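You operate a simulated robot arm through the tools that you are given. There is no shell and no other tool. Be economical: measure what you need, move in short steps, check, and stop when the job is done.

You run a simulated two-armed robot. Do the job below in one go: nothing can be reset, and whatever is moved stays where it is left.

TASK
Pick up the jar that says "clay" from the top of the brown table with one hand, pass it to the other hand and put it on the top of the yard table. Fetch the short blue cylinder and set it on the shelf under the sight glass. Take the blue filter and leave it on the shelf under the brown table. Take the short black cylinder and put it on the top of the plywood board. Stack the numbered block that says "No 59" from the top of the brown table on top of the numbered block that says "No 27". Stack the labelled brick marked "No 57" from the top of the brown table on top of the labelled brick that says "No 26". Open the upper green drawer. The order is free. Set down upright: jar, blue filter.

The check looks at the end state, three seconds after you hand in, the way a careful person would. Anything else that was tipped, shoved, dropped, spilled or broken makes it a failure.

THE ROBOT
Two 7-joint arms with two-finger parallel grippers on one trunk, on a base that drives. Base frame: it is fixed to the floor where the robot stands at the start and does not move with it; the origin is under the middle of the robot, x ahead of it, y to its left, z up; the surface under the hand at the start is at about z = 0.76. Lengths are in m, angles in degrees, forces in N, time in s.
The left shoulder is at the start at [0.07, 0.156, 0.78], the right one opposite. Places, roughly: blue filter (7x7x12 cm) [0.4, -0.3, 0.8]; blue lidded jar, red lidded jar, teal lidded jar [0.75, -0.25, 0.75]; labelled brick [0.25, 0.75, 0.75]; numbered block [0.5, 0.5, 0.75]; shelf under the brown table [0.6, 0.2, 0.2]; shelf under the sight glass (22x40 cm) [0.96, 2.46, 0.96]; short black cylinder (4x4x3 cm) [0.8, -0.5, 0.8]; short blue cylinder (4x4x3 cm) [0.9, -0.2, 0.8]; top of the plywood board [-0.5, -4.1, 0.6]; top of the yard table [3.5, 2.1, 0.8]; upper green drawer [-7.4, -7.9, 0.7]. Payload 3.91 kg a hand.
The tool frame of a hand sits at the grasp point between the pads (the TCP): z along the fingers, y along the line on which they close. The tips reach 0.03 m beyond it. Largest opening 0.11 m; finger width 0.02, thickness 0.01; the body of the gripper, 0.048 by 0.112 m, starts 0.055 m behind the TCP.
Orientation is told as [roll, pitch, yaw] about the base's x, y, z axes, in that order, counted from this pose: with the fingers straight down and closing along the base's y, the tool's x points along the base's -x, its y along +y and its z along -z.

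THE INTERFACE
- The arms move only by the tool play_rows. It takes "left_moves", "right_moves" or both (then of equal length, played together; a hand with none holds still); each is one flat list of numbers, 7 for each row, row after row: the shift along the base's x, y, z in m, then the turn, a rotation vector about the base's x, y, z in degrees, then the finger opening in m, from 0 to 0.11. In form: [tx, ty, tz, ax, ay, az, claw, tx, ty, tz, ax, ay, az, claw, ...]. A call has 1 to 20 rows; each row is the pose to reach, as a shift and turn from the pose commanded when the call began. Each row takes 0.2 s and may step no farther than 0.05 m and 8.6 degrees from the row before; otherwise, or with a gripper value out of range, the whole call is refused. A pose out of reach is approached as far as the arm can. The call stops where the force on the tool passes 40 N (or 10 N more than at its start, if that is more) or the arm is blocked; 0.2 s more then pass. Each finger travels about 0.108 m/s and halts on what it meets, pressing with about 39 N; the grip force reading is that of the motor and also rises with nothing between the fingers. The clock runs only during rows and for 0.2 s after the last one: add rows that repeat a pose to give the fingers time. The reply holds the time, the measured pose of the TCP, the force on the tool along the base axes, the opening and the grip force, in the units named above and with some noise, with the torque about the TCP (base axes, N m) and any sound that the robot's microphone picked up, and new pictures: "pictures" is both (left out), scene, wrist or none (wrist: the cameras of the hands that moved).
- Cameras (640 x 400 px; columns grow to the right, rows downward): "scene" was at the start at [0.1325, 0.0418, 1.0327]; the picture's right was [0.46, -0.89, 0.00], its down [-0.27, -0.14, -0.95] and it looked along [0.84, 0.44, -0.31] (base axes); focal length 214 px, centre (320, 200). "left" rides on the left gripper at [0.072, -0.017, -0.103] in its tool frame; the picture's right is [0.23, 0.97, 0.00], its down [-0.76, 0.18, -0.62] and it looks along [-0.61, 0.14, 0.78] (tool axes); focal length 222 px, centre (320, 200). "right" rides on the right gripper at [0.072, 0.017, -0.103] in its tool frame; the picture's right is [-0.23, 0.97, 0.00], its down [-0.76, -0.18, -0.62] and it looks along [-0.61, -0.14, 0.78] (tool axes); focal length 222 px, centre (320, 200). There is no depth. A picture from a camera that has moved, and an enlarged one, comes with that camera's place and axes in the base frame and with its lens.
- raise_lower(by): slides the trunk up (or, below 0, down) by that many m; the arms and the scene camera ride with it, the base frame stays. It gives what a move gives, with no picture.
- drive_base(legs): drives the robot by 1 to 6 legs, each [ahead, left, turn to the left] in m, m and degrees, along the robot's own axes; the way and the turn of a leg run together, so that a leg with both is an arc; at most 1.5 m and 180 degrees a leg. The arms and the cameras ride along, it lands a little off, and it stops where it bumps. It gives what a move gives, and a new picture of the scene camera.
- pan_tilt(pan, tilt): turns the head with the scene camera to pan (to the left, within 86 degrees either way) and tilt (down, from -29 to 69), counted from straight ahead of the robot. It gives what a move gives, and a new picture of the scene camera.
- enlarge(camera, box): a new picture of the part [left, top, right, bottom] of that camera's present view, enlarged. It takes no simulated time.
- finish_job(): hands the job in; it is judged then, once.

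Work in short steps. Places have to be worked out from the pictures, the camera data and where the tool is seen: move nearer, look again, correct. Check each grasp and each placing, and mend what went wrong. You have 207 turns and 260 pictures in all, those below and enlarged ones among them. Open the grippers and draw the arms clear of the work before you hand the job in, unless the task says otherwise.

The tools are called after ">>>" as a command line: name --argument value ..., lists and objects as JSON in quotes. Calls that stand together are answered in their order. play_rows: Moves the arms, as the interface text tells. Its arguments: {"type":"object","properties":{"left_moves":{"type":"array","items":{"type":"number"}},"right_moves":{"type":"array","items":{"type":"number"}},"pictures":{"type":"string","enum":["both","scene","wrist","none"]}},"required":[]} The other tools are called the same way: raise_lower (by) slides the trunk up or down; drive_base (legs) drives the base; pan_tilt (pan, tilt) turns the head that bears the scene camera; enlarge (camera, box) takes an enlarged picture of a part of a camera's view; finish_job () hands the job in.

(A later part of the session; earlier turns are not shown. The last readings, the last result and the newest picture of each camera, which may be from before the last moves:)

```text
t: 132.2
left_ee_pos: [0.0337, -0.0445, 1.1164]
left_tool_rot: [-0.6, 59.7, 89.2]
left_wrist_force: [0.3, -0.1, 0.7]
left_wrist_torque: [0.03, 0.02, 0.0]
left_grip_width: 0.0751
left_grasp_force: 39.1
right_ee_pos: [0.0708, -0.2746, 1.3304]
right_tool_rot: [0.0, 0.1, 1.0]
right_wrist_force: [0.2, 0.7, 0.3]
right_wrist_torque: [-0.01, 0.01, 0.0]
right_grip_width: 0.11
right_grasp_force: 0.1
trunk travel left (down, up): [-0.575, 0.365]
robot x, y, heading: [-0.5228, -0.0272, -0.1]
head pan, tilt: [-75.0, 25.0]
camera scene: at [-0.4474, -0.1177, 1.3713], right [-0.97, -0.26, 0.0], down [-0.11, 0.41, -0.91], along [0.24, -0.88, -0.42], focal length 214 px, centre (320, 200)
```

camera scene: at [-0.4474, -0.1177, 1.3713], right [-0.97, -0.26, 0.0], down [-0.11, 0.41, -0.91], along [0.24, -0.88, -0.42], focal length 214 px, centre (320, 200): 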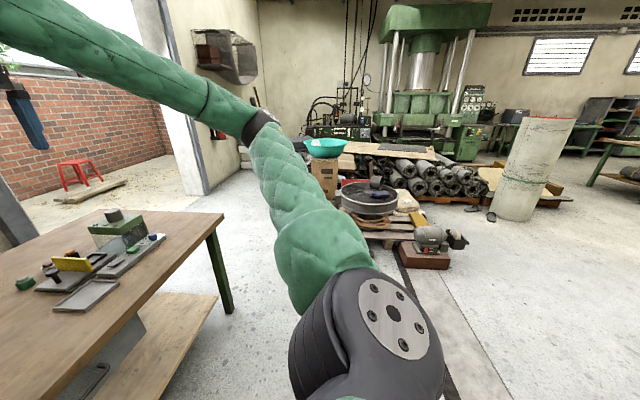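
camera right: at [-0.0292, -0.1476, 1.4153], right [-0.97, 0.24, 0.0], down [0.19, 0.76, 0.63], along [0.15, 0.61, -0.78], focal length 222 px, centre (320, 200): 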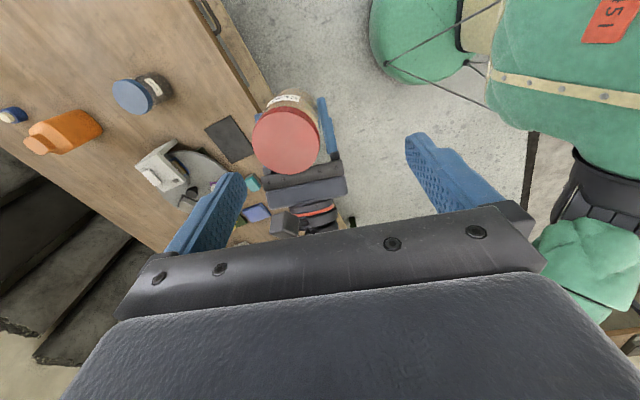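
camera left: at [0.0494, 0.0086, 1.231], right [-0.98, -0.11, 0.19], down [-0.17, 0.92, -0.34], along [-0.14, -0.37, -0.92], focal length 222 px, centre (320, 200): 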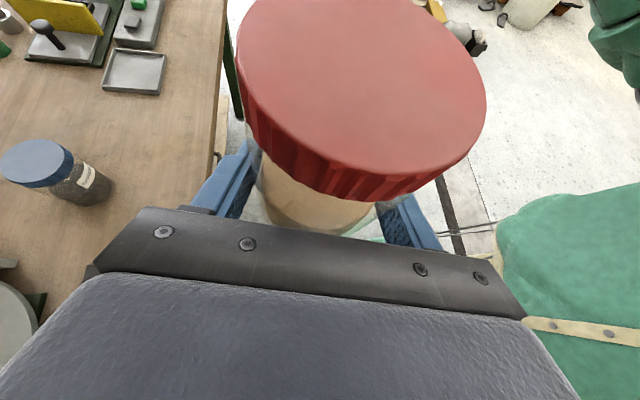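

A lane of about 1.1 m lies between the table end and the pallet. I drive sideways, then ahead along y≈−1.5.

>>> drive_base --legs '[[0, -1.45, 0], [1.2, -0.03, 0]]'

>>> pan_tilt --pan 0 --tilt 15

```text
t: 140.7
left_ee_pos: [0.1695, -1.4806, 1.1152]
left_tool_rot: [-0.5, 59.7, 88.9]
left_wrist_force: [1.2, -0.6, -1.0]
left_wrist_torque: [-0.03, 0.04, 0.0]
left_grip_width: 0.0752
left_grasp_force: 39.3
right_ee_pos: [0.2053, -1.7123, 1.3301]
right_tool_rot: [0.0, 0.0, 0.9]
right_wrist_force: [1.5, -0.3, 0.8]
right_wrist_torque: [0.0, 0.08, 0.0]
right_grip_width: 0.1101
right_grasp_force: 0.1
trunk travel left (down, up): [-0.575, 0.365]
robot x, y, heading: [-0.3876, -1.4631, -0.3]
head pan, tilt: [-75.0, 25.0]
stopped in leg 2: the robot was blocked; the commanded pose is now the measured one
camera scene: at [-0.3102, -1.5538, 1.3712], right [-0.97, -0.26, 0.0], down [-0.11, 0.41, -0.91], along [0.23, -0.88, -0.42], focal length 214 px, centre (320, 200)
```

scene: 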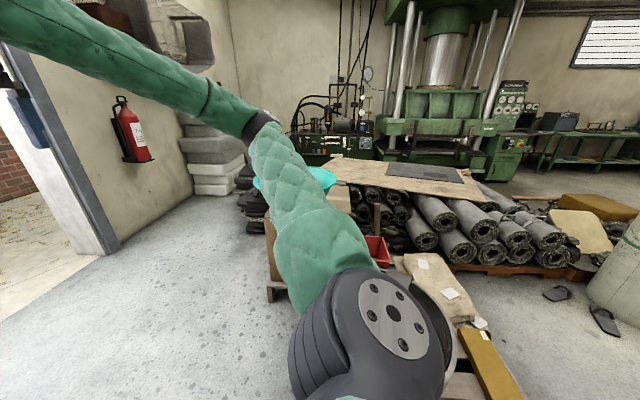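

```text
t: 142.2
left_ee_pos: [0.167, -1.4806, 1.1167]
left_tool_rot: [-0.9, 59.7, 88.6]
left_wrist_force: [0.5, 0.7, -0.3]
left_wrist_torque: [0.0, 0.01, 0.03]
left_grip_width: 0.0754
left_grasp_force: 39.2
right_ee_pos: [0.2026, -1.7126, 1.3319]
right_tool_rot: [0.1, -0.2, 0.9]
right_wrist_force: [0.1, 0.1, 0.0]
right_wrist_torque: [0.0, 0.02, -0.01]
right_grip_width: 0.1098
right_grasp_force: 0.0
trunk travel left (down, up): [-0.575, 0.365]
robot x, y, heading: [-0.3897, -1.467, -0.2]
head pan, tilt: [0.0, 15.0]
camera scene: at [-0.2434, -1.465, 1.3874], right [0.0, -1.0, 0.0], down [-0.26, 0.0, -0.97], along [0.97, 0.0, -0.26], focal length 214 px, centre (320, 200)
```

scene: 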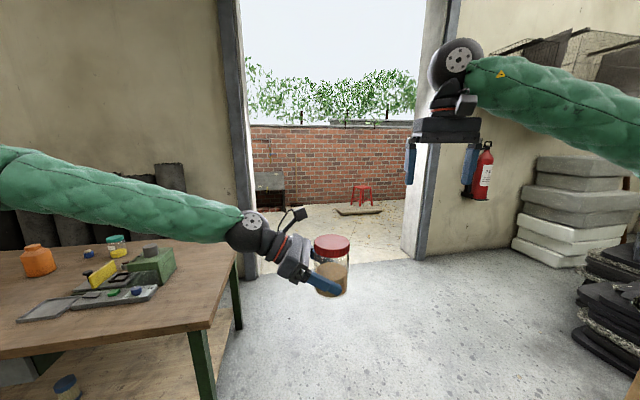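

Blocked at x≈−0.39 by something unseen. I look down around the base before moving on.

>>> pan_tilt --pan -50 --tilt 60

>>> pan_tilt --pan 30 --tilt 60

```text
t: 143.4
left_ee_pos: [0.1676, -1.4816, 1.1171]
left_tool_rot: [-1.0, 59.7, 88.6]
left_wrist_force: [-0.1, -0.2, -0.4]
left_wrist_torque: [0.06, 0.04, -0.03]
left_grip_width: 0.0755
left_grasp_force: 38.7
right_ee_pos: [0.2028, -1.713, 1.3321]
right_tool_rot: [-0.1, -0.3, 0.9]
right_wrist_force: [0.2, -0.2, -0.6]
right_wrist_torque: [0.02, 0.02, -0.04]
right_grip_width: 0.11
right_grasp_force: 0.0
trunk travel left (down, up): [-0.575, 0.365]
robot x, y, heading: [-0.3861, -1.4641, -0.1]
head pan, tilt: [-50.0, 60.0]
camera scene: at [-0.2942, -1.5159, 1.3212], right [-0.77, -0.64, 0.0], down [-0.56, 0.66, -0.5], along [0.32, -0.38, -0.87], focal length 214 px, centre (320, 200)
```

scene: 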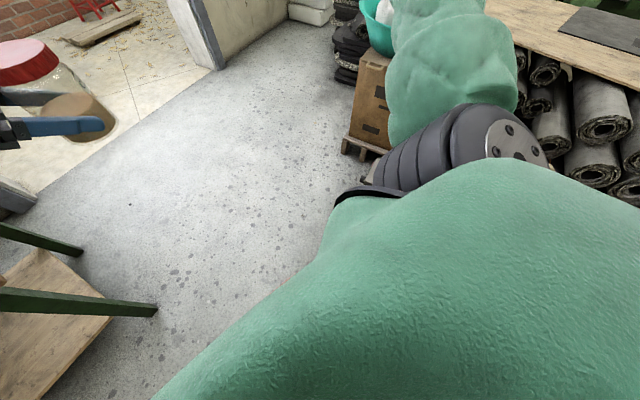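

```text
t: 144.9
left_ee_pos: [0.1669, -1.4802, 1.1163]
left_tool_rot: [-1.0, 59.7, 88.6]
left_wrist_force: [0.0, -0.5, 0.0]
left_wrist_torque: [0.01, 0.05, 0.02]
left_grip_width: 0.0752
left_grasp_force: 38.5
right_ee_pos: [0.2017, -1.7124, 1.3333]
right_tool_rot: [-0.1, -0.2, 0.8]
right_wrist_force: [-0.5, 0.0, 0.7]
right_wrist_torque: [-0.02, 0.0, 0.02]
right_grip_width: 0.1098
right_grasp_force: 0.1
trunk travel left (down, up): [-0.575, 0.365]
robot x, y, heading: [-0.3884, -1.4638, -0.1]
head pan, tilt: [30.0, 60.0]
camera scene: at [-0.2792, -1.4316, 1.3212], right [0.5, -0.87, 0.0], down [-0.75, -0.43, -0.5], along [0.43, 0.25, -0.87], focal length 214 px, centre (320, 200)
```

scene: 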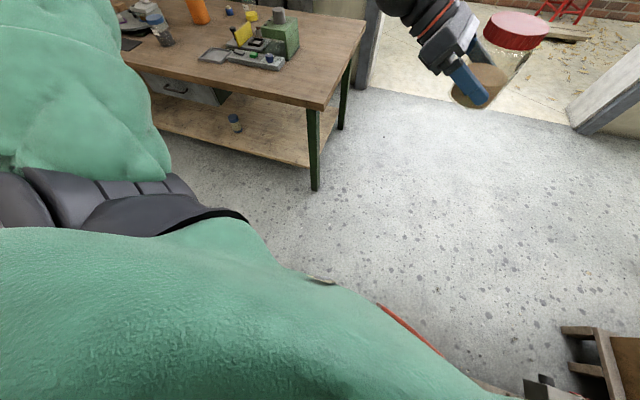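

A yellow can and a rubber disc stood at about (−0.16,−2.04) and (−0.44,−1.9) earlier, hidden now by my shoulder; I may be touching them. I move left, away from them, and look.

>>> drive_base --legs '[[-0.05, 0.25, 0]]'

>>> pan_tilt --pan -86 --tilt 69

```text
t: 146.7
left_ee_pos: [0.1167, -1.2276, 1.1164]
left_tool_rot: [-1.0, 59.9, 88.6]
left_wrist_force: [0.0, -0.5, -0.7]
left_wrist_torque: [0.0, 0.04, -0.01]
left_grip_width: 0.0753
left_grasp_force: 39.0
right_ee_pos: [0.1525, -1.4589, 1.3326]
right_tool_rot: [0.0, -0.2, 0.9]
right_wrist_force: [0.0, 0.8, -0.2]
right_wrist_torque: [0.0, 0.0, -0.03]
right_grip_width: 0.1099
right_grasp_force: 0.0
trunk travel left (down, up): [-0.575, 0.365]
robot x, y, heading: [-0.4358, -1.2123, -0.1]
head pan, tilt: [30.0, 60.0]
camera scene: at [-0.3286, -1.1788, 1.3212], right [0.5, -0.87, 0.0], down [-0.75, -0.43, -0.5], along [0.43, 0.25, -0.87], focal length 214 px, centre (320, 200)
```

scene: 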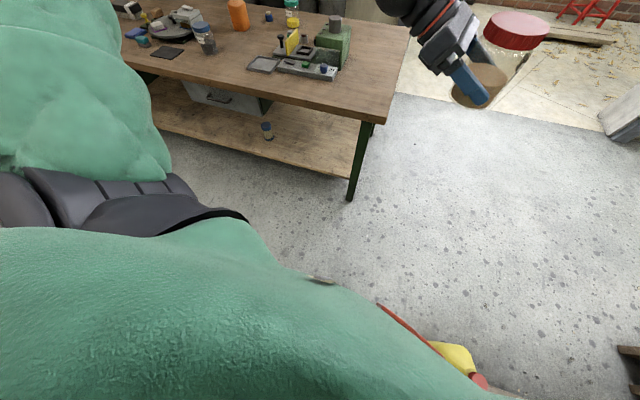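

```text
t: 148.7
left_ee_pos: [0.1186, -1.2285, 1.1165]
left_tool_rot: [-1.0, 59.7, 88.6]
left_wrist_force: [0.3, -0.8, -0.9]
left_wrist_torque: [0.03, 0.02, 0.0]
left_grip_width: 0.0754
left_grasp_force: 39.4
right_ee_pos: [0.1533, -1.4596, 1.3324]
right_tool_rot: [0.0, -0.2, 0.9]
right_wrist_force: [0.6, 0.4, 0.1]
right_wrist_torque: [-0.03, 0.0, 0.01]
right_grip_width: 0.1099
right_grasp_force: 0.1
trunk travel left (down, up): [-0.575, 0.365]
robot x, y, heading: [-0.4373, -1.2135, 0.0]
head pan, tilt: [-85.9, 68.8]
camera scene: at [-0.3823, -1.2686, 1.3118], right [-1.0, -0.07, 0.0], down [-0.07, 0.93, -0.36], along [0.02, -0.36, -0.93], focal length 214 px, centre (320, 200)
```

scene: 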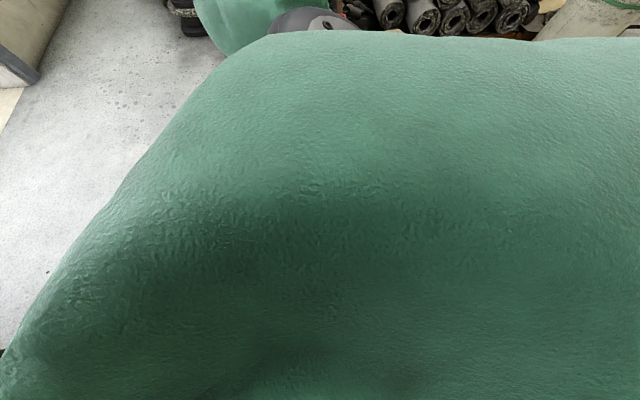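

>>> pan_tilt --pan -10 --tilt 65

```text
t: 150.2
left_ee_pos: [0.1177, -1.2291, 1.1162]
left_tool_rot: [-0.9, 59.9, 88.6]
left_wrist_force: [-0.3, 0.4, -0.3]
left_wrist_torque: [0.02, -0.01, 0.03]
left_grip_width: 0.0749
left_grasp_force: 39.3
right_ee_pos: [0.1536, -1.4603, 1.3321]
right_tool_rot: [0.0, -0.3, 0.9]
right_wrist_force: [-0.5, -0.2, -0.5]
right_wrist_torque: [0.03, 0.03, 0.01]
right_grip_width: 0.1102
right_grasp_force: 0.1
trunk travel left (down, up): [-0.575, 0.365]
robot x, y, heading: [-0.4316, -1.2115, -0.3]
head pan, tilt: [-10.0, 65.0]
camera scene: at [-0.3264, -1.2236, 1.3156], right [-0.18, -0.98, 0.0], down [-0.89, 0.16, -0.42], along [0.42, -0.07, -0.91], focal length 214 px, centre (320, 200)
```

scene: 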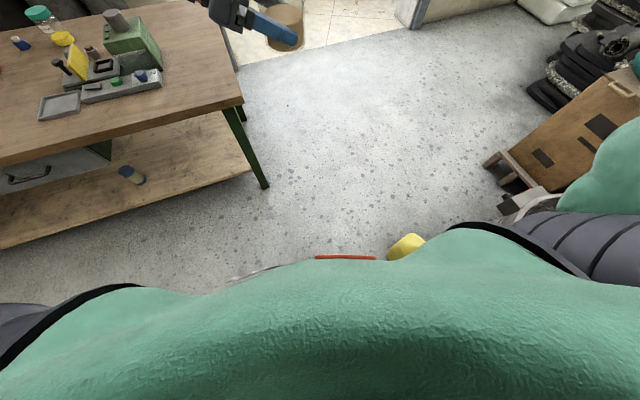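

The can stands at about (−0.17,−1.7). I pass between it and the table corner: ahead along y≈−1.25, then diagonally to y≈−1.5.

>>> drive_base --legs '[[0.43, -0.04, 0], [0.5, -0.25, 0]]'

>>> pan_tilt --pan -86 --tilt 40

```text
t: 155.6
left_ee_pos: [1.0422, -1.5229, 1.1158]
left_tool_rot: [-0.9, 59.8, 88.5]
left_wrist_force: [0.3, -0.2, -3.3]
left_wrist_torque: [0.03, 0.0, 0.01]
left_grip_width: 0.0751
left_grasp_force: 39.4
right_ee_pos: [1.0765, -1.7536, 1.333]
right_tool_rot: [0.0, -0.1, 0.6]
right_wrist_force: [-0.3, -1.5, 0.2]
right_wrist_torque: [0.0, 0.01, 0.0]
right_grip_width: 0.1098
right_grasp_force: 0.1
trunk travel left (down, up): [-0.575, 0.365]
robot x, y, heading: [0.4868, -1.5019, -0.3]
head pan, tilt: [-10.0, 65.0]
camera scene: at [0.5985, -1.516, 1.3156], right [-0.18, -0.98, 0.0], down [-0.89, 0.16, -0.42], along [0.41, -0.08, -0.91], focal length 214 px, centre (320, 200)
```

scene: 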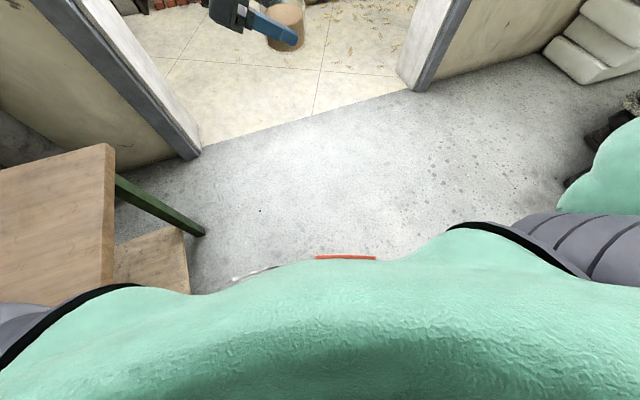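

```text
t: 157.1
left_ee_pos: [1.0423, -1.5231, 1.1175]
left_tool_rot: [-0.9, 59.7, 88.5]
left_wrist_force: [-0.2, -0.3, -2.8]
left_wrist_torque: [0.03, 0.04, 0.02]
left_grip_width: 0.0751
left_grasp_force: 38.6
right_ee_pos: [1.0767, -1.7534, 1.332]
right_tool_rot: [0.0, -0.2, 0.6]
right_wrist_force: [-0.6, 0.1, 0.1]
right_wrist_torque: [0.0, -0.02, 0.01]
right_grip_width: 0.1101
right_grasp_force: 0.0
trunk travel left (down, up): [-0.575, 0.365]
robot x, y, heading: [0.4861, -1.5028, -0.0]
head pan, tilt: [-85.9, 40.0]
camera scene: at [0.544, -1.5897, 1.3479], right [-1.0, -0.07, 0.0], down [-0.04, 0.64, -0.77], along [0.05, -0.76, -0.64], focal length 214 px, centre (320, 200)
```

scene: 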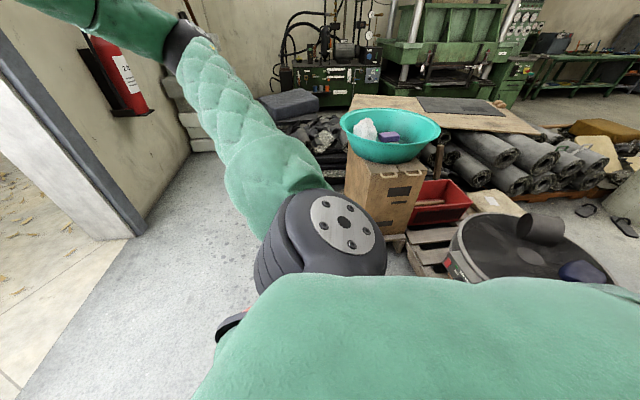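

The way through the doorway is clear. Drive through its middle and look for the yard table to the left.

>>> drive_base --legs '[[1.1, -0.17, 0], [1.1, 0.05, 0]]'

>>> pan_tilt --pan 60 --tilt 20

```text
t: 168.0
left_ee_pos: [3.2337, -1.6399, 1.1169]
left_tool_rot: [-0.9, 59.8, 89.2]
left_wrist_force: [0.6, 0.4, -3.2]
left_wrist_torque: [0.01, -0.02, -0.02]
left_grip_width: 0.075
left_grasp_force: 39.2
right_ee_pos: [3.2702, -1.8703, 1.3319]
right_tool_rot: [0.0, -0.2, 1.4]
right_wrist_force: [0.4, -0.3, 0.1]
right_wrist_torque: [-0.03, 0.0, 0.03]
right_grip_width: 0.1099
right_grasp_force: 0.1
trunk travel left (down, up): [-0.575, 0.365]
robot x, y, heading: [2.675, -1.626, 0.3]
head pan, tilt: [-85.9, 40.0]
camera scene: at [2.7364, -1.7126, 1.348], right [-1.0, -0.08, 0.0], down [-0.05, 0.64, -0.77], along [0.06, -0.76, -0.64], focal length 214 px, centre (320, 200)
```

scene: 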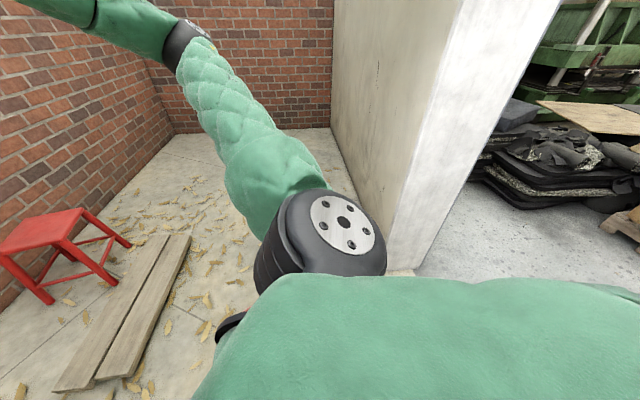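

```text
t: 170.3
left_ee_pos: [3.2333, -1.6402, 1.1173]
left_tool_rot: [-1.1, 59.8, 89.1]
left_wrist_force: [0.4, 0.2, -2.5]
left_wrist_torque: [0.02, 0.04, -0.05]
left_grip_width: 0.0751
left_grasp_force: 39.2
right_ee_pos: [3.2701, -1.8705, 1.3326]
right_tool_rot: [0.0, -0.3, 1.5]
right_wrist_force: [-1.1, -0.4, 1.2]
right_wrist_torque: [0.0, 0.01, -0.01]
right_grip_width: 0.1099
right_grasp_force: 0.1
trunk travel left (down, up): [-0.575, 0.365]
robot x, y, heading: [2.6766, -1.6299, 0.4]
head pan, tilt: [60.0, 20.0]
camera scene: at [2.7754, -1.5469, 1.3793], right [0.87, -0.49, 0.0], down [-0.17, -0.3, -0.94], along [0.46, 0.82, -0.34], focal length 214 px, centre (320, 200)
```

scene: 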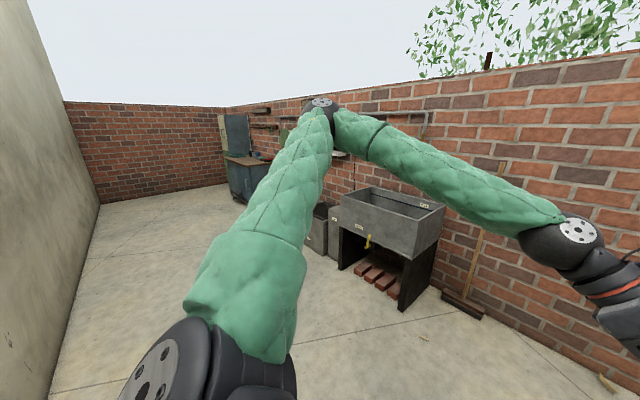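

The yard table is at the far end, ≈(3.45,2.1). I drive sideways to the left toward it.

>>> drive_base --legs '[[0, 1.4, 0], [0.0, 1.1, 0]]'

>>> pan_tilt --pan 35 --tilt 30

```text
t: 182.5
left_ee_pos: [3.2054, 0.8716, 1.1167]
left_tool_rot: [-1.0, 59.9, 89.6]
left_wrist_force: [0.4, 0.8, -3.6]
left_wrist_torque: [0.02, 0.0, -0.02]
left_grip_width: 0.0748
left_grasp_force: 38.7
right_ee_pos: [3.2447, 0.642, 1.3322]
right_tool_rot: [0.0, -0.3, 1.8]
right_wrist_force: [-0.5, -0.3, 0.1]
right_wrist_torque: [0.0, -0.01, -0.04]
right_grip_width: 0.1098
right_grasp_force: 0.1
trunk travel left (down, up): [-0.575, 0.365]
robot x, y, heading: [2.6478, 0.88, 0.7]
head pan, tilt: [60.0, 20.0]
camera scene: at [2.7466, 0.9607, 1.3793], right [0.87, -0.49, 0.0], down [-0.17, -0.3, -0.94], along [0.46, 0.82, -0.34], focal length 214 px, centre (320, 200)
```

scene: 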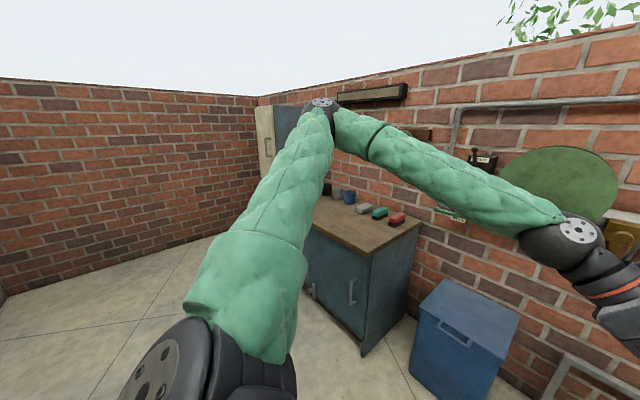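

```text
t: 183.4
left_ee_pos: [3.2054, 0.8712, 1.1181]
left_tool_rot: [-1.0, 59.9, 89.6]
left_wrist_force: [0.4, 0.0, -3.2]
left_wrist_torque: [0.03, -0.02, 0.0]
left_grip_width: 0.0754
left_grasp_force: 39.1
right_ee_pos: [3.243, 0.6419, 1.3333]
right_tool_rot: [0.0, -0.2, 1.8]
right_wrist_force: [0.1, -0.2, 0.0]
right_wrist_torque: [0.05, -0.01, 0.01]
right_grip_width: 0.1098
right_grasp_force: 0.0
trunk travel left (down, up): [-0.575, 0.365]
robot x, y, heading: [2.651, 0.8816, 0.9]
head pan, tilt: [35.0, 30.0]
camera scene: at [2.7745, 0.932, 1.3633], right [0.59, -0.81, 0.0], down [-0.41, -0.29, -0.87], along [0.7, 0.51, -0.5], focal length 214 px, centre (320, 200)
```

scene: 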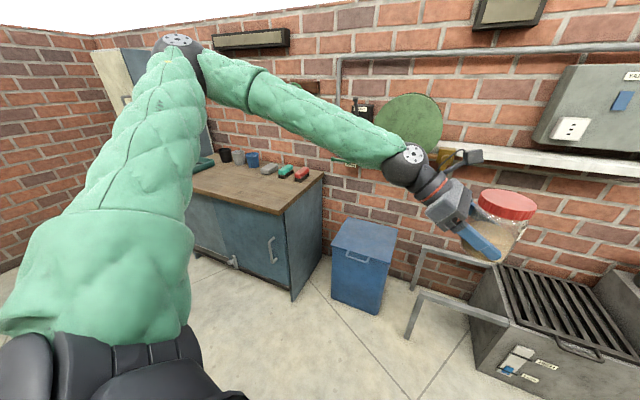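

The table's front edge runs at x≈3.3–3.37, with free space in its front half. Target for the jar: ≈(3.47,1.85). Drive nearer.

>>> drive_base --legs '[[0.1, 0.77, 0]]'

>>> pan_tilt --pan 20 --tilt 35

```text
t: 187.6
left_ee_pos: [3.2947, 1.6379, 1.1167]
left_tool_rot: [-1.0, 59.8, 89.3]
left_wrist_force: [-0.3, -1.1, -2.5]
left_wrist_torque: [0.04, 0.04, 0.02]
left_grip_width: 0.075
left_grasp_force: 38.5
right_ee_pos: [3.3336, 1.4086, 1.3329]
right_tool_rot: [0.0, -0.2, 1.6]
right_wrist_force: [-0.2, -0.5, -0.3]
right_wrist_torque: [-0.02, 0.0, -0.01]
right_grip_width: 0.1105
right_grasp_force: 0.0
trunk travel left (down, up): [-0.575, 0.365]
robot x, y, heading: [2.7412, 1.6456, 0.6]
head pan, tilt: [35.0, 30.0]
camera scene: at [2.8647, 1.6996, 1.3633], right [0.58, -0.81, 0.0], down [-0.41, -0.29, -0.87], along [0.7, 0.51, -0.5], focal length 214 px, centre (320, 200)
```

scene: 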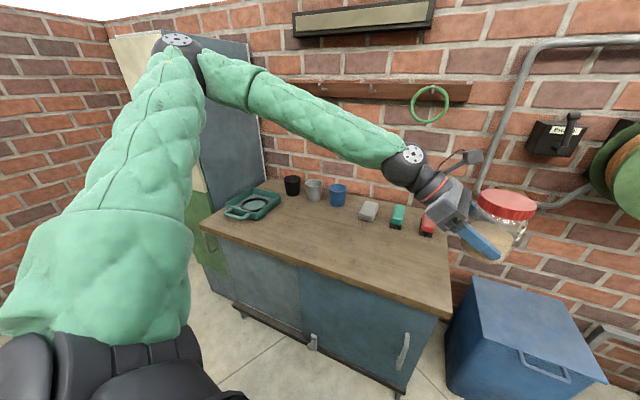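

```text
t: 188.3
left_ee_pos: [3.2953, 1.6377, 1.1164]
left_tool_rot: [-1.0, 59.9, 89.4]
left_wrist_force: [0.0, -0.7, -3.6]
left_wrist_torque: [0.06, 0.0, 0.0]
left_grip_width: 0.0752
left_grasp_force: 38.8
right_ee_pos: [3.334, 1.406, 1.3316]
right_tool_rot: [0.0, -0.2, 1.7]
right_wrist_force: [-0.3, -0.6, -0.5]
right_wrist_torque: [0.03, -0.01, 0.0]
right_grip_width: 0.1101
right_grasp_force: 0.0
trunk travel left (down, up): [-0.575, 0.365]
robot x, y, heading: [2.7395, 1.6468, 0.7]
head pan, tilt: [20.0, 35.0]
camera scene: at [2.8735, 1.6773, 1.3555], right [0.35, -0.94, 0.0], down [-0.54, -0.2, -0.82], along [0.77, 0.29, -0.57], focal length 214 px, centre (320, 200)
```

scene: 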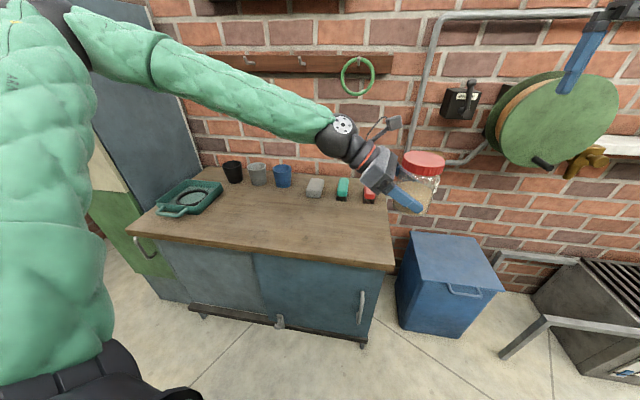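

Move the jar over the table to ≈(3.49,1.90), bottom some 9 cm above the top.

>>> play_rows --left_moves '[0.02, 0.03, 0, 0, 0, 0, 0.05, 0.042, 0.06, -0.02, 0, 0, 0, 0.05, 0.064, 0.091, -0.04, 0, 0, 0, 0.05, 0.086, 0.122, -0.06, 0, 0, 0, 0.05, 0.108, 0.153, -0.08, 0, 0, 0, 0.05, 0.13, 0.184, -0.1, 0, 0, 0, 0.05, 0.152, 0.215, -0.12, 0, 0, 0, 0.05, 0.174, 0.246, -0.14, 0, 0, 0, 0.05, 0.195, 0.277, -0.16, 0, 0, 0, 0.05, 0.195, 0.277, -0.18, 0, 0, 0, 0.05]' --pictures "both"

```text
t: 190.5
left_ee_pos: [3.4758, 1.9195, 0.9512]
left_tool_rot: [-1.2, 58.9, 89.5]
left_wrist_force: [-0.2, 0.4, -2.8]
left_wrist_torque: [0.01, -0.01, -0.03]
left_grip_width: 0.075
left_grasp_force: 39.0
left hand out of reach, approached as far as the arm can: row 9, 10
right_ee_pos: [3.3329, 1.406, 1.3318]
right_tool_rot: [0.1, -0.2, 1.6]
right_wrist_force: [0.8, -0.6, 0.0]
right_wrist_torque: [0.01, -0.01, -0.01]
right_grip_width: 0.11
right_grasp_force: 0.0
trunk travel left (down, up): [-0.575, 0.365]
robot x, y, heading: [2.7403, 1.6458, 0.6]
head pan, tilt: [20.0, 35.0]
camera scene: at [2.8738, 1.6772, 1.3555], right [0.35, -0.94, 0.0], down [-0.54, -0.2, -0.82], along [0.77, 0.29, -0.57], focal length 214 px, centre (320, 200)
camera left: at [3.4902, 1.9704, 1.0676], right [-0.97, -0.12, 0.18], down [-0.18, 0.93, -0.33], along [-0.13, -0.36, -0.93], focal length 222 px, centre (320, 200)
```

scene: 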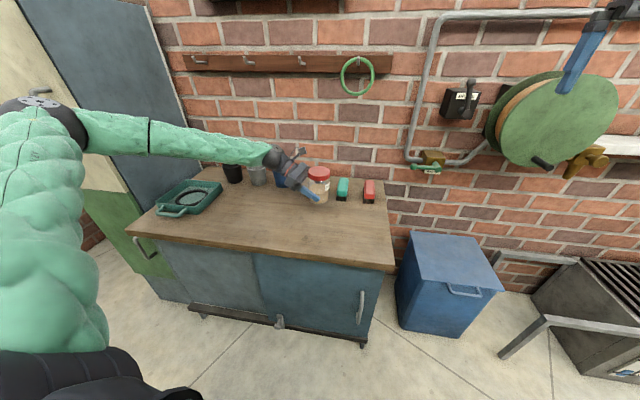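
left: 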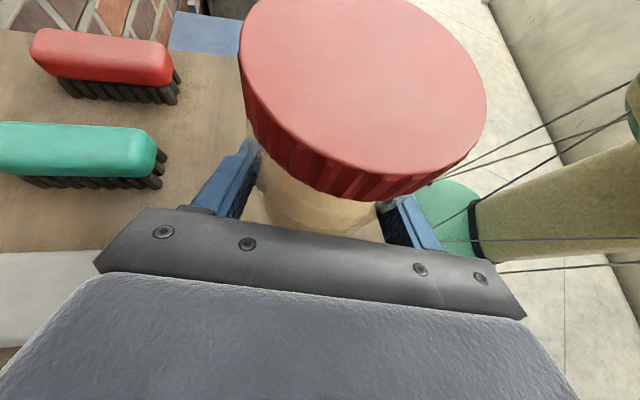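

The arm is near its limit; I lower the jar by lowering the trunk instead.

>>> raise_lower --by -0.09

>>> enlarge --camera "scene" --box '[230, 100, 410, 215]'

```text
t: 191.8
left_ee_pos: [3.4755, 1.9191, 0.8617]
left_tool_rot: [-1.2, 59.0, 89.5]
left_wrist_force: [-0.3, 0.5, -3.5]
left_wrist_torque: [0.06, -0.01, 0.02]
left_grip_width: 0.0749
left_grasp_force: 38.9
right_ee_pos: [3.3337, 1.4064, 1.2435]
right_tool_rot: [0.0, -0.2, 1.5]
right_wrist_force: [-0.3, -0.1, -0.9]
right_wrist_torque: [0.01, -0.02, -0.02]
right_grip_width: 0.1101
right_grasp_force: 0.1
trunk travel left (down, up): [-0.485, 0.455]
robot x, y, heading: [2.7405, 1.6497, 1.0]
head pan, tilt: [20.0, 35.0]
```

```text
3.48 times, centred on (320, 158) of scene
camera zoom: at [2.8732, 1.6776, 1.2657], right [0.35, -0.94, 0.0], down [-0.54, -0.2, -0.82], along [0.77, 0.29, -0.57], focal length 746 px, centre (320, 348)
```

zoom: 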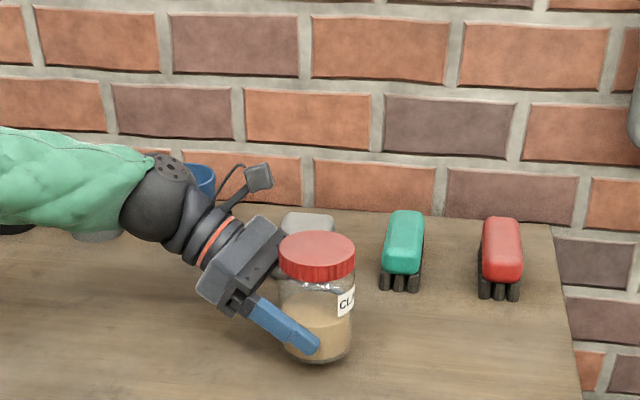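

>>> raise_lower --by -0.012

>>> enlarge --camera "scene" --box '[285, 135, 355, 205]'

```text
t: 192.4
left_ee_pos: [3.4754, 1.9198, 0.8488]
left_tool_rot: [-1.2, 58.9, 89.4]
left_wrist_force: [0.1, 0.8, -3.2]
left_wrist_torque: [0.02, 0.01, 0.03]
left_grip_width: 0.075
left_grasp_force: 39.0
right_ee_pos: [3.3328, 1.4065, 1.2297]
right_tool_rot: [0.0, -0.2, 1.6]
right_wrist_force: [0.3, -0.7, 0.2]
right_wrist_torque: [0.01, -0.04, 0.01]
right_grip_width: 0.1101
right_grasp_force: 0.1
trunk travel left (down, up): [-0.473, 0.467]
robot x, y, heading: [2.7403, 1.6463, 0.6]
head pan, tilt: [20.0, 35.0]
```

```text
5.71 times, centred on (320, 170) of scene
camera zoom: at [2.8731, 1.6776, 1.2536], right [0.35, -0.94, 0.0], down [-0.54, -0.2, -0.82], along [0.77, 0.29, -0.57], focal length 1226 px, centre (320, 371)
```

zoom: 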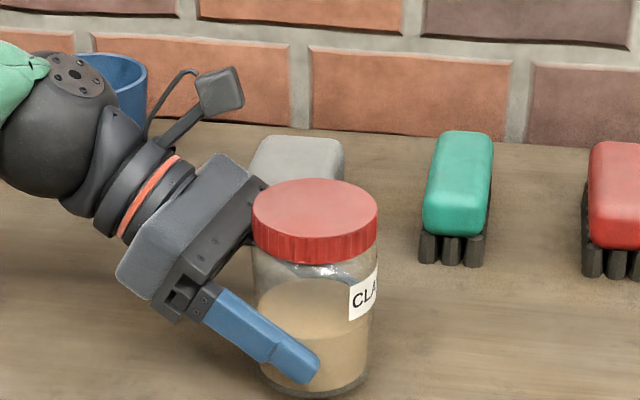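

>>> raise_lower --by -0.008

```text
t: 192.9
left_ee_pos: [3.4756, 1.9185, 0.8425]
left_tool_rot: [-1.2, 58.9, 89.4]
left_wrist_force: [0.3, 1.1, 6.5]
left_wrist_torque: [-0.34, 0.14, 0.03]
left_grip_width: 0.0753
left_grasp_force: 38.8
right_ee_pos: [3.3326, 1.4063, 1.2234]
right_tool_rot: [0.1, -0.2, 1.6]
right_wrist_force: [-0.1, 0.4, -0.4]
right_wrist_torque: [-0.03, -0.03, 0.0]
right_grip_width: 0.1101
right_grasp_force: 0.1
trunk travel left (down, up): [-0.465, 0.475]
robot x, y, heading: [2.7411, 1.6488, 0.7]
head pan, tilt: [20.0, 35.0]
```

Contact (≈10 N). Open, then withdraw along the finger axis (left and up).

>>> play_rows --left_moves '[0, 0, 0, 0, 0, 0, 0.085, 0, 0, 0, 0, 0, 0, 0.11, 0, 0, 0, 0, 0, 0, 0.11]' --pictures "wrist"

>>> play_rows --left_moves '[0, 0.02, 0.012, 0, 0, 0, 0.11, 0, 0.045, 0.026, 0, 0, 0, 0.11, 0, 0.075, 0.044, 0, 0, 0, 0.11, -0.005, 0.105, 0.065, 0, 0, 0, 0.11, -0.02, 0.13, 0.09, 0, 0, 0, 0.11]' --pictures "both"

```text
t: 193.8
left_ee_pos: [3.475, 1.9188, 0.8421]
left_tool_rot: [-1.2, 58.9, 89.5]
left_wrist_force: [-0.9, 0.4, -0.5]
left_wrist_torque: [-0.04, 0.01, -0.02]
left_grip_width: 0.1101
left_grasp_force: 0.1
right_ee_pos: [3.3338, 1.4074, 1.2223]
right_tool_rot: [0.0, -0.3, 1.6]
right_wrist_force: [-0.1, 0.0, -0.3]
right_wrist_torque: [0.0, 0.0, 0.0]
right_grip_width: 0.11
right_grasp_force: 0.0
trunk travel left (down, up): [-0.465, 0.475]
robot x, y, heading: [2.7433, 1.648, 1.0]
head pan, tilt: [20.0, 35.0]
camera left: at [3.4896, 1.9704, 0.9577], right [-0.97, -0.12, 0.18], down [-0.18, 0.93, -0.33], along [-0.13, -0.36, -0.93], focal length 222 px, centre (320, 200)
```

left: 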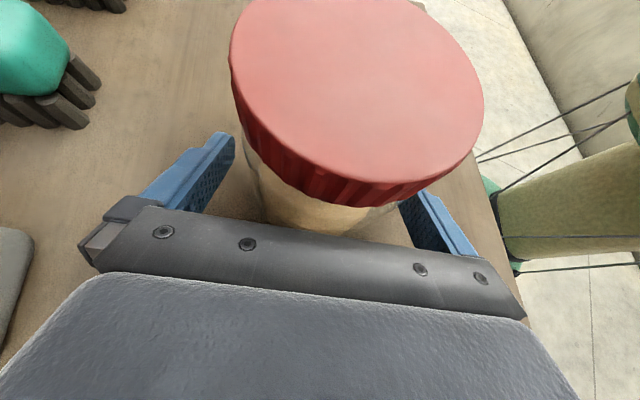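

```text
t: 194.9
left_ee_pos: [3.4544, 2.0481, 0.9317]
left_tool_rot: [-1.2, 58.8, 89.3]
left_wrist_force: [-0.4, -0.8, 0.2]
left_wrist_torque: [0.02, 0.03, 0.01]
left_grip_width: 0.1099
left_grasp_force: 0.0
right_ee_pos: [3.3317, 1.4069, 1.2231]
right_tool_rot: [0.0, -0.3, 1.6]
right_wrist_force: [0.0, -1.3, 0.5]
right_wrist_torque: [0.01, -0.01, 0.02]
right_grip_width: 0.1101
right_grasp_force: 0.0
trunk travel left (down, up): [-0.465, 0.475]
robot x, y, heading: [2.7428, 1.6473, 0.9]
head pan, tilt: [20.0, 35.0]
camera scene: at [2.8723, 1.6776, 1.2456], right [0.35, -0.94, 0.0], down [-0.54, -0.2, -0.82], along [0.77, 0.29, -0.57], focal length 214 px, centre (320, 200)
camera left: at [3.4692, 2.101, 1.048], right [-0.98, -0.12, 0.18], down [-0.18, 0.93, -0.33], along [-0.13, -0.36, -0.93], focal length 222 px, centre (320, 200)
```

scene: 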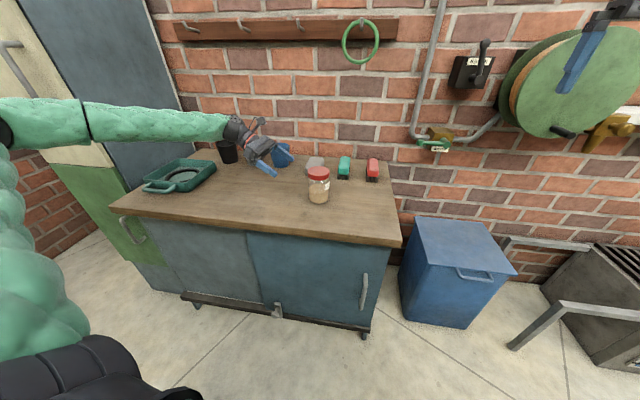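
left: 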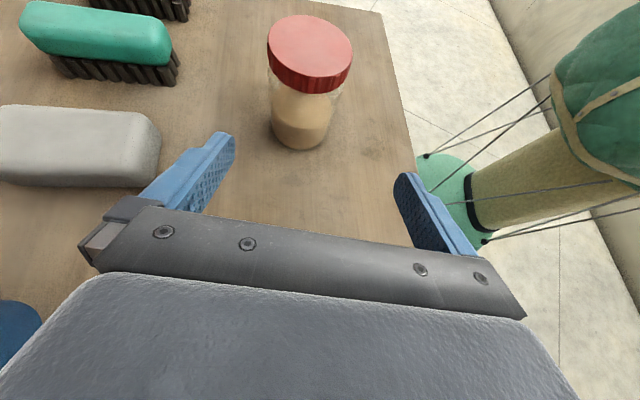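

The jar stands upright on the yard table. I retract the left hand and turn it back to vertical.

>>> play_rows --left_moves '[-0.03, 0, 0.03, 0, 0, 0, 0.11, -0.06, 0, 0.06, 0, 0, 0, 0.11, -0.09, 0, 0.09, 0, 0, 0, 0.11, -0.12, 0, 0.12, 0, 0, 0, 0.11, -0.15, 0, 0.15, 0, 0, 0, 0.11, -0.16, 0, 0.17, 3.59, -3.59, -6.23, 0.11, -0.17, 0, 0.19, 7.19, -7.19, -12.45, 0.11, -0.18, 0, 0.2, 10.78, -10.78, -18.68, 0.11, -0.19, 0, 0.22, 14.38, -14.38, -24.91, 0.11, -0.2, 0, 0.24, 17.97, -17.97, -31.14, 0.11, -0.2, 0, 0.26, 21.56, -21.56, -37.36, 0.11, -0.2, 0, 0.28, 25.16, -25.16, -43.59, 0.11, -0.2, 0, 0.3, 28.75, -28.75, -49.82, 0.11, -0.2, 0, 0.3, 32.35, -32.35, -56.04, 0.11, -0.2, 0, 0.3, 35.94, -35.94, -62.27, 0.11, -0.2, 0, 0.3, 39.53, -39.53, -68.5, 0.11, -0.2, 0, 0.3, 43.13, -43.13, -74.72, 0.11, -0.2, 0, 0.3, 46.72, -46.72, -80.95, 0.11]' --pictures "none"

>>> drive_base --legs '[[-0.06, -1.45, 0], [0, -1.45, 0], [0, -0.37, -0.7]]'

```text
t: 198.8
left_ee_pos: [3.2557, 2.0499, 1.232]
left_tool_rot: [-0.6, -1.1, -0.4]
left_wrist_force: [0.3, -0.1, 0.1]
left_wrist_torque: [0.03, -0.01, 0.0]
left_grip_width: 0.1101
left_grasp_force: 0.1
right_ee_pos: [3.3327, 1.4065, 1.2233]
right_tool_rot: [0.0, -0.2, 1.5]
right_wrist_force: [-0.7, 0.4, -0.3]
right_wrist_torque: [0.0, 0.0, -0.02]
right_grip_width: 0.1102
right_grasp_force: 0.1
trunk travel left (down, up): [-0.465, 0.475]
robot x, y, heading: [2.7433, 1.6491, 0.7]
head pan, tilt: [20.0, 35.0]
```

```text
t: 214.7
left_ee_pos: [3.2328, -1.2215, 1.2319]
left_tool_rot: [-0.6, -1.1, -1.2]
left_wrist_force: [0.8, -0.7, 0.2]
left_wrist_torque: [0.01, 0.01, 0.01]
left_grip_width: 0.1099
left_grasp_force: 0.0
right_ee_pos: [3.3011, -1.8656, 1.222]
right_tool_rot: [0.1, -0.2, 0.7]
right_wrist_force: [0.2, 0.0, 1.2]
right_wrist_torque: [-0.03, -0.04, 0.02]
right_grip_width: 0.1101
right_grasp_force: 0.1
trunk travel left (down, up): [-0.465, 0.475]
robot x, y, heading: [2.7142, -1.6135, -0.2]
head pan, tilt: [20.0, 35.0]
camera scene: at [2.8456, -1.5874, 1.2455], right [0.34, -0.94, 0.0], down [-0.54, -0.19, -0.82], along [0.77, 0.28, -0.57], focal length 214 px, centre (320, 200)
```

scene: 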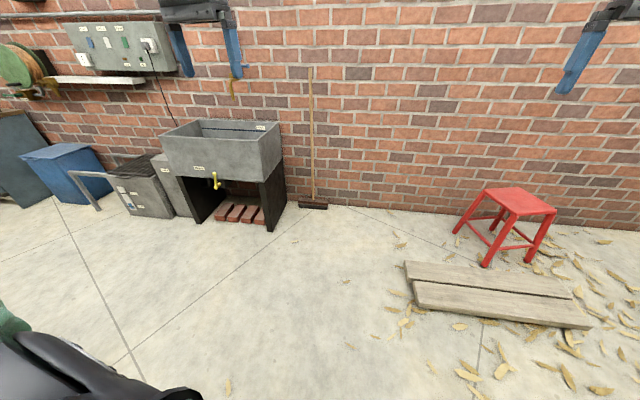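

Retrace the way back through the door in reverse, after raising the trunk again.

>>> raise_lower --by 0.11

>>> drive_base --legs '[[-1.13, -0.05, 0], [-1.1, 0.16, 0], [-0.49, 0.26, 0], [-0.47, 0.05, 0]]'

```text
t: 216.1
left_ee_pos: [3.2322, -1.2207, 1.3421]
left_tool_rot: [-0.8, -1.1, -1.1]
left_wrist_force: [-0.2, -0.1, -0.1]
left_wrist_torque: [-0.03, 0.01, -0.02]
left_grip_width: 0.1098
left_grasp_force: 0.1
right_ee_pos: [3.3016, -1.8633, 1.3309]
right_tool_rot: [0.1, -0.2, 0.6]
right_wrist_force: [1.0, -0.8, -0.4]
right_wrist_torque: [0.0, 0.0, 0.02]
right_grip_width: 0.1103
right_grasp_force: 0.0
trunk travel left (down, up): [-0.575, 0.365]
robot x, y, heading: [2.7146, -1.6151, -0.4]
head pan, tilt: [20.0, 35.0]
```

```text
t: 232.4
left_ee_pos: [0.0362, -0.808, 1.3415]
left_tool_rot: [-0.7, -1.0, -1.1]
left_wrist_force: [0.3, 0.3, -0.1]
left_wrist_torque: [0.0, -0.02, -0.02]
left_grip_width: 0.1098
left_grasp_force: 0.0
right_ee_pos: [0.1044, -1.4521, 1.3335]
right_tool_rot: [0.0, -0.1, 0.7]
right_wrist_force: [-0.6, 0.0, 0.3]
right_wrist_torque: [0.02, -0.02, 0.0]
right_grip_width: 0.1099
right_grasp_force: 0.0
trunk travel left (down, up): [-0.575, 0.365]
robot x, y, heading: [-0.4827, -1.2021, -0.2]
head pan, tilt: [20.0, 35.0]
camera scene: at [-0.3514, -1.1735, 1.3556], right [0.34, -0.94, 0.0], down [-0.54, -0.19, -0.82], along [0.77, 0.28, -0.57], focal length 214 px, centre (320, 200)
```

scene: 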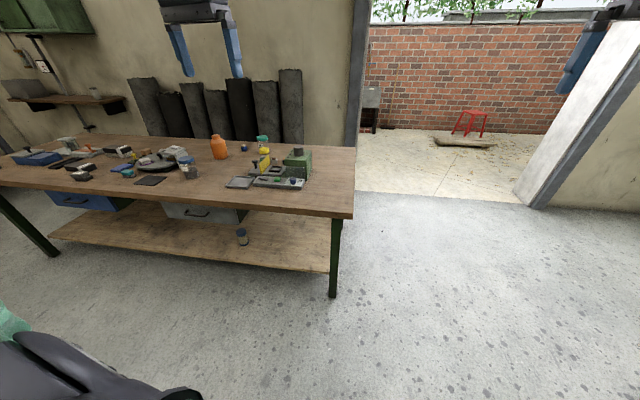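

Drive in front of the small cylinders.

>>> drive_base --legs '[[0, 0.87, 0], [0.5, 0, 0]]'

>>> pan_tilt --pan -8 --tilt 42

```text
t: 239.6
left_ee_pos: [0.5391, 0.0681, 1.3413]
left_tool_rot: [-0.7, -0.9, -0.8]
left_wrist_force: [-0.3, 0.5, -0.3]
left_wrist_torque: [-0.01, -0.02, 0.01]
left_grip_width: 0.1098
left_grasp_force: 0.0
right_ee_pos: [0.6149, -0.5735, 1.3332]
right_tool_rot: [0.0, -0.2, 1.3]
right_wrist_force: [-0.3, 0.6, 0.1]
right_wrist_torque: [0.01, -0.02, 0.02]
right_grip_width: 0.11
right_grasp_force: 0.0
trunk travel left (down, up): [-0.575, 0.365]
robot x, y, heading: [0.0242, -0.3258, 0.5]
head pan, tilt: [20.0, 35.0]
camera scene: at [0.1556, -0.3009, 1.3555], right [0.35, -0.94, 0.0], down [-0.54, -0.2, -0.82], along [0.77, 0.29, -0.57], focal length 214 px, centre (320, 200)
```

scene: 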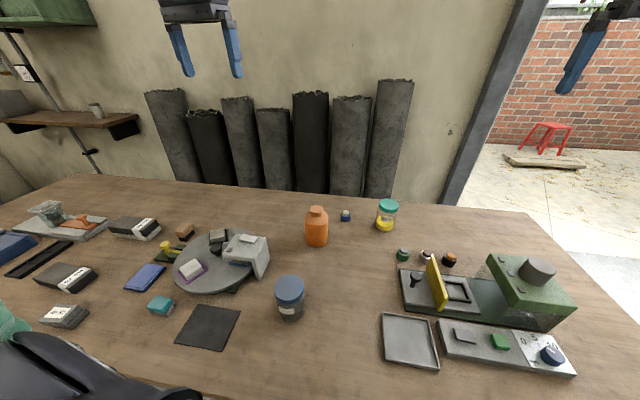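

```text
t: 240.5
left_ee_pos: [0.5394, 0.069, 1.3415]
left_tool_rot: [-0.7, -1.1, -0.6]
left_wrist_force: [0.2, 0.4, 0.1]
left_wrist_torque: [0.01, -0.02, -0.02]
left_grip_width: 0.1099
left_grasp_force: 0.0
right_ee_pos: [0.6126, -0.5741, 1.3316]
right_tool_rot: [0.0, -0.2, 1.3]
right_wrist_force: [0.3, 0.6, 0.1]
right_wrist_torque: [0.0, 0.01, -0.01]
right_grip_width: 0.1101
right_grasp_force: 0.1
trunk travel left (down, up): [-0.575, 0.365]
robot x, y, heading: [0.026, -0.33, 0.6]
head pan, tilt: [-8.0, 42.0]
camera scene: at [0.1553, -0.3426, 1.345], right [-0.13, -0.99, 0.0], down [-0.66, 0.09, -0.74], along [0.74, -0.1, -0.67], focal length 214 px, centre (320, 200)
```

scene: 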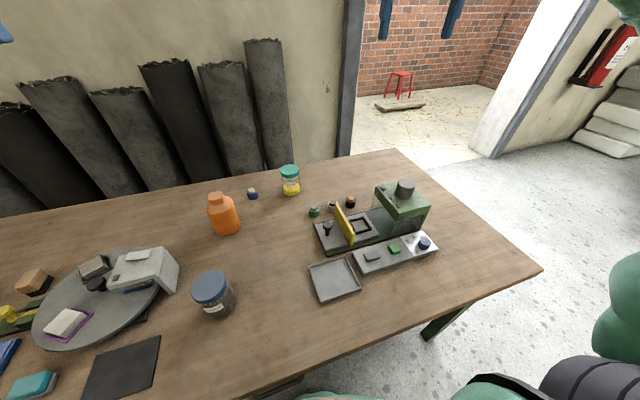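

Bring the right hand above the black cylinder and the left above the blue one, at a safe height.

>>> play_rows --right_moves '[0.01, 0.004, -0.031, 0, 0, 0, 0.11, 0.02, 0.007, -0.062, 0, 0, 0, 0.11, 0.03, 0.011, -0.093, 0, 0, 0, 0.11, 0.04, 0.014, -0.124, 0, 0, 0, 0.11, 0.05, 0.018, -0.155, 0, 0, 0, 0.11, 0.06, 0.022, -0.186, 0, 0, 0, 0.11, 0.07, 0.025, -0.217, 0, 0, 0, 0.11, 0.08, 0.029, -0.248, 0, 0, 0, 0.11, 0.09, 0.032, -0.279, 0, 0, 0, 0.11, 0.1, 0.036, -0.31, 0, 0, 0, 0.11, 0.1, 0.036, -0.31, 0, 0, 0, 0.11]' --left_moves '[0.027, -0.02, -0.029, 0.1, 0.1, 0, 0.11, 0.054, -0.04, -0.058, 0.2, 0.2, 0, 0.11, 0.082, -0.06, -0.087, 0.3, 0.3, 0, 0.11, 0.109, -0.08, -0.116, 0.3, 0.4, 0, 0.11, 0.136, -0.1, -0.145, 0.4, 0.5, 0, 0.11, 0.163, -0.12, -0.175, 0.5, 0.6, 0, 0.11, 0.19, -0.14, -0.204, 0.5, 0.7, 0, 0.11, 0.218, -0.16, -0.233, 0.6, 0.8, 0, 0.11, 0.245, -0.18, -0.262, 0.7, 0.9, 0, 0.11, 0.273, -0.2, -0.291, 0.7, 1, 0, 0.11, 0.3, -0.22, -0.32, 0.7, 1, 0, 0.11]' --pictures "wrist"

```text
t: 242.9
left_ee_pos: [0.8404, -0.1504, 1.0201]
left_tool_rot: [0.0, -0.1, -0.6]
left_wrist_force: [-0.4, -0.7, 0.4]
left_wrist_torque: [0.01, 0.03, -0.04]
left_grip_width: 0.1098
left_grasp_force: 0.1
right_ee_pos: [0.7147, -0.5377, 1.0209]
right_tool_rot: [0.0, -0.1, 1.4]
right_wrist_force: [0.4, -0.2, 0.1]
right_wrist_torque: [0.01, 0.0, -0.01]
right_grip_width: 0.11
right_grasp_force: 0.1
trunk travel left (down, up): [-0.575, 0.365]
robot x, y, heading: [0.0198, -0.3331, 0.7]
head pan, tilt: [-8.0, 42.0]
camera right: at [0.6407, -0.5227, 1.1254], right [0.2, 0.98, 0.0], down [0.76, -0.16, 0.62], along [0.61, -0.13, -0.78], focal length 222 px, centre (320, 200)
camera left: at [0.7675, -0.1664, 1.1242], right [-0.22, 0.98, 0.0], down [0.76, 0.17, 0.62], along [0.61, 0.13, -0.78], focal length 222 px, centre (320, 200)
```

right: 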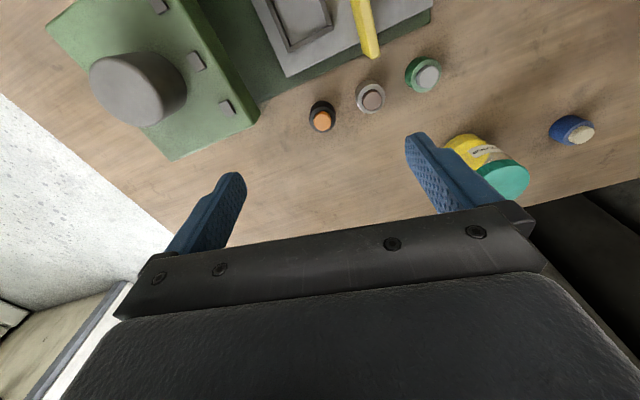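
left: 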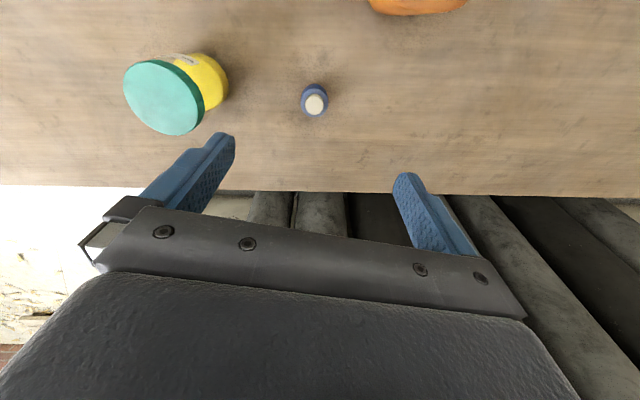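

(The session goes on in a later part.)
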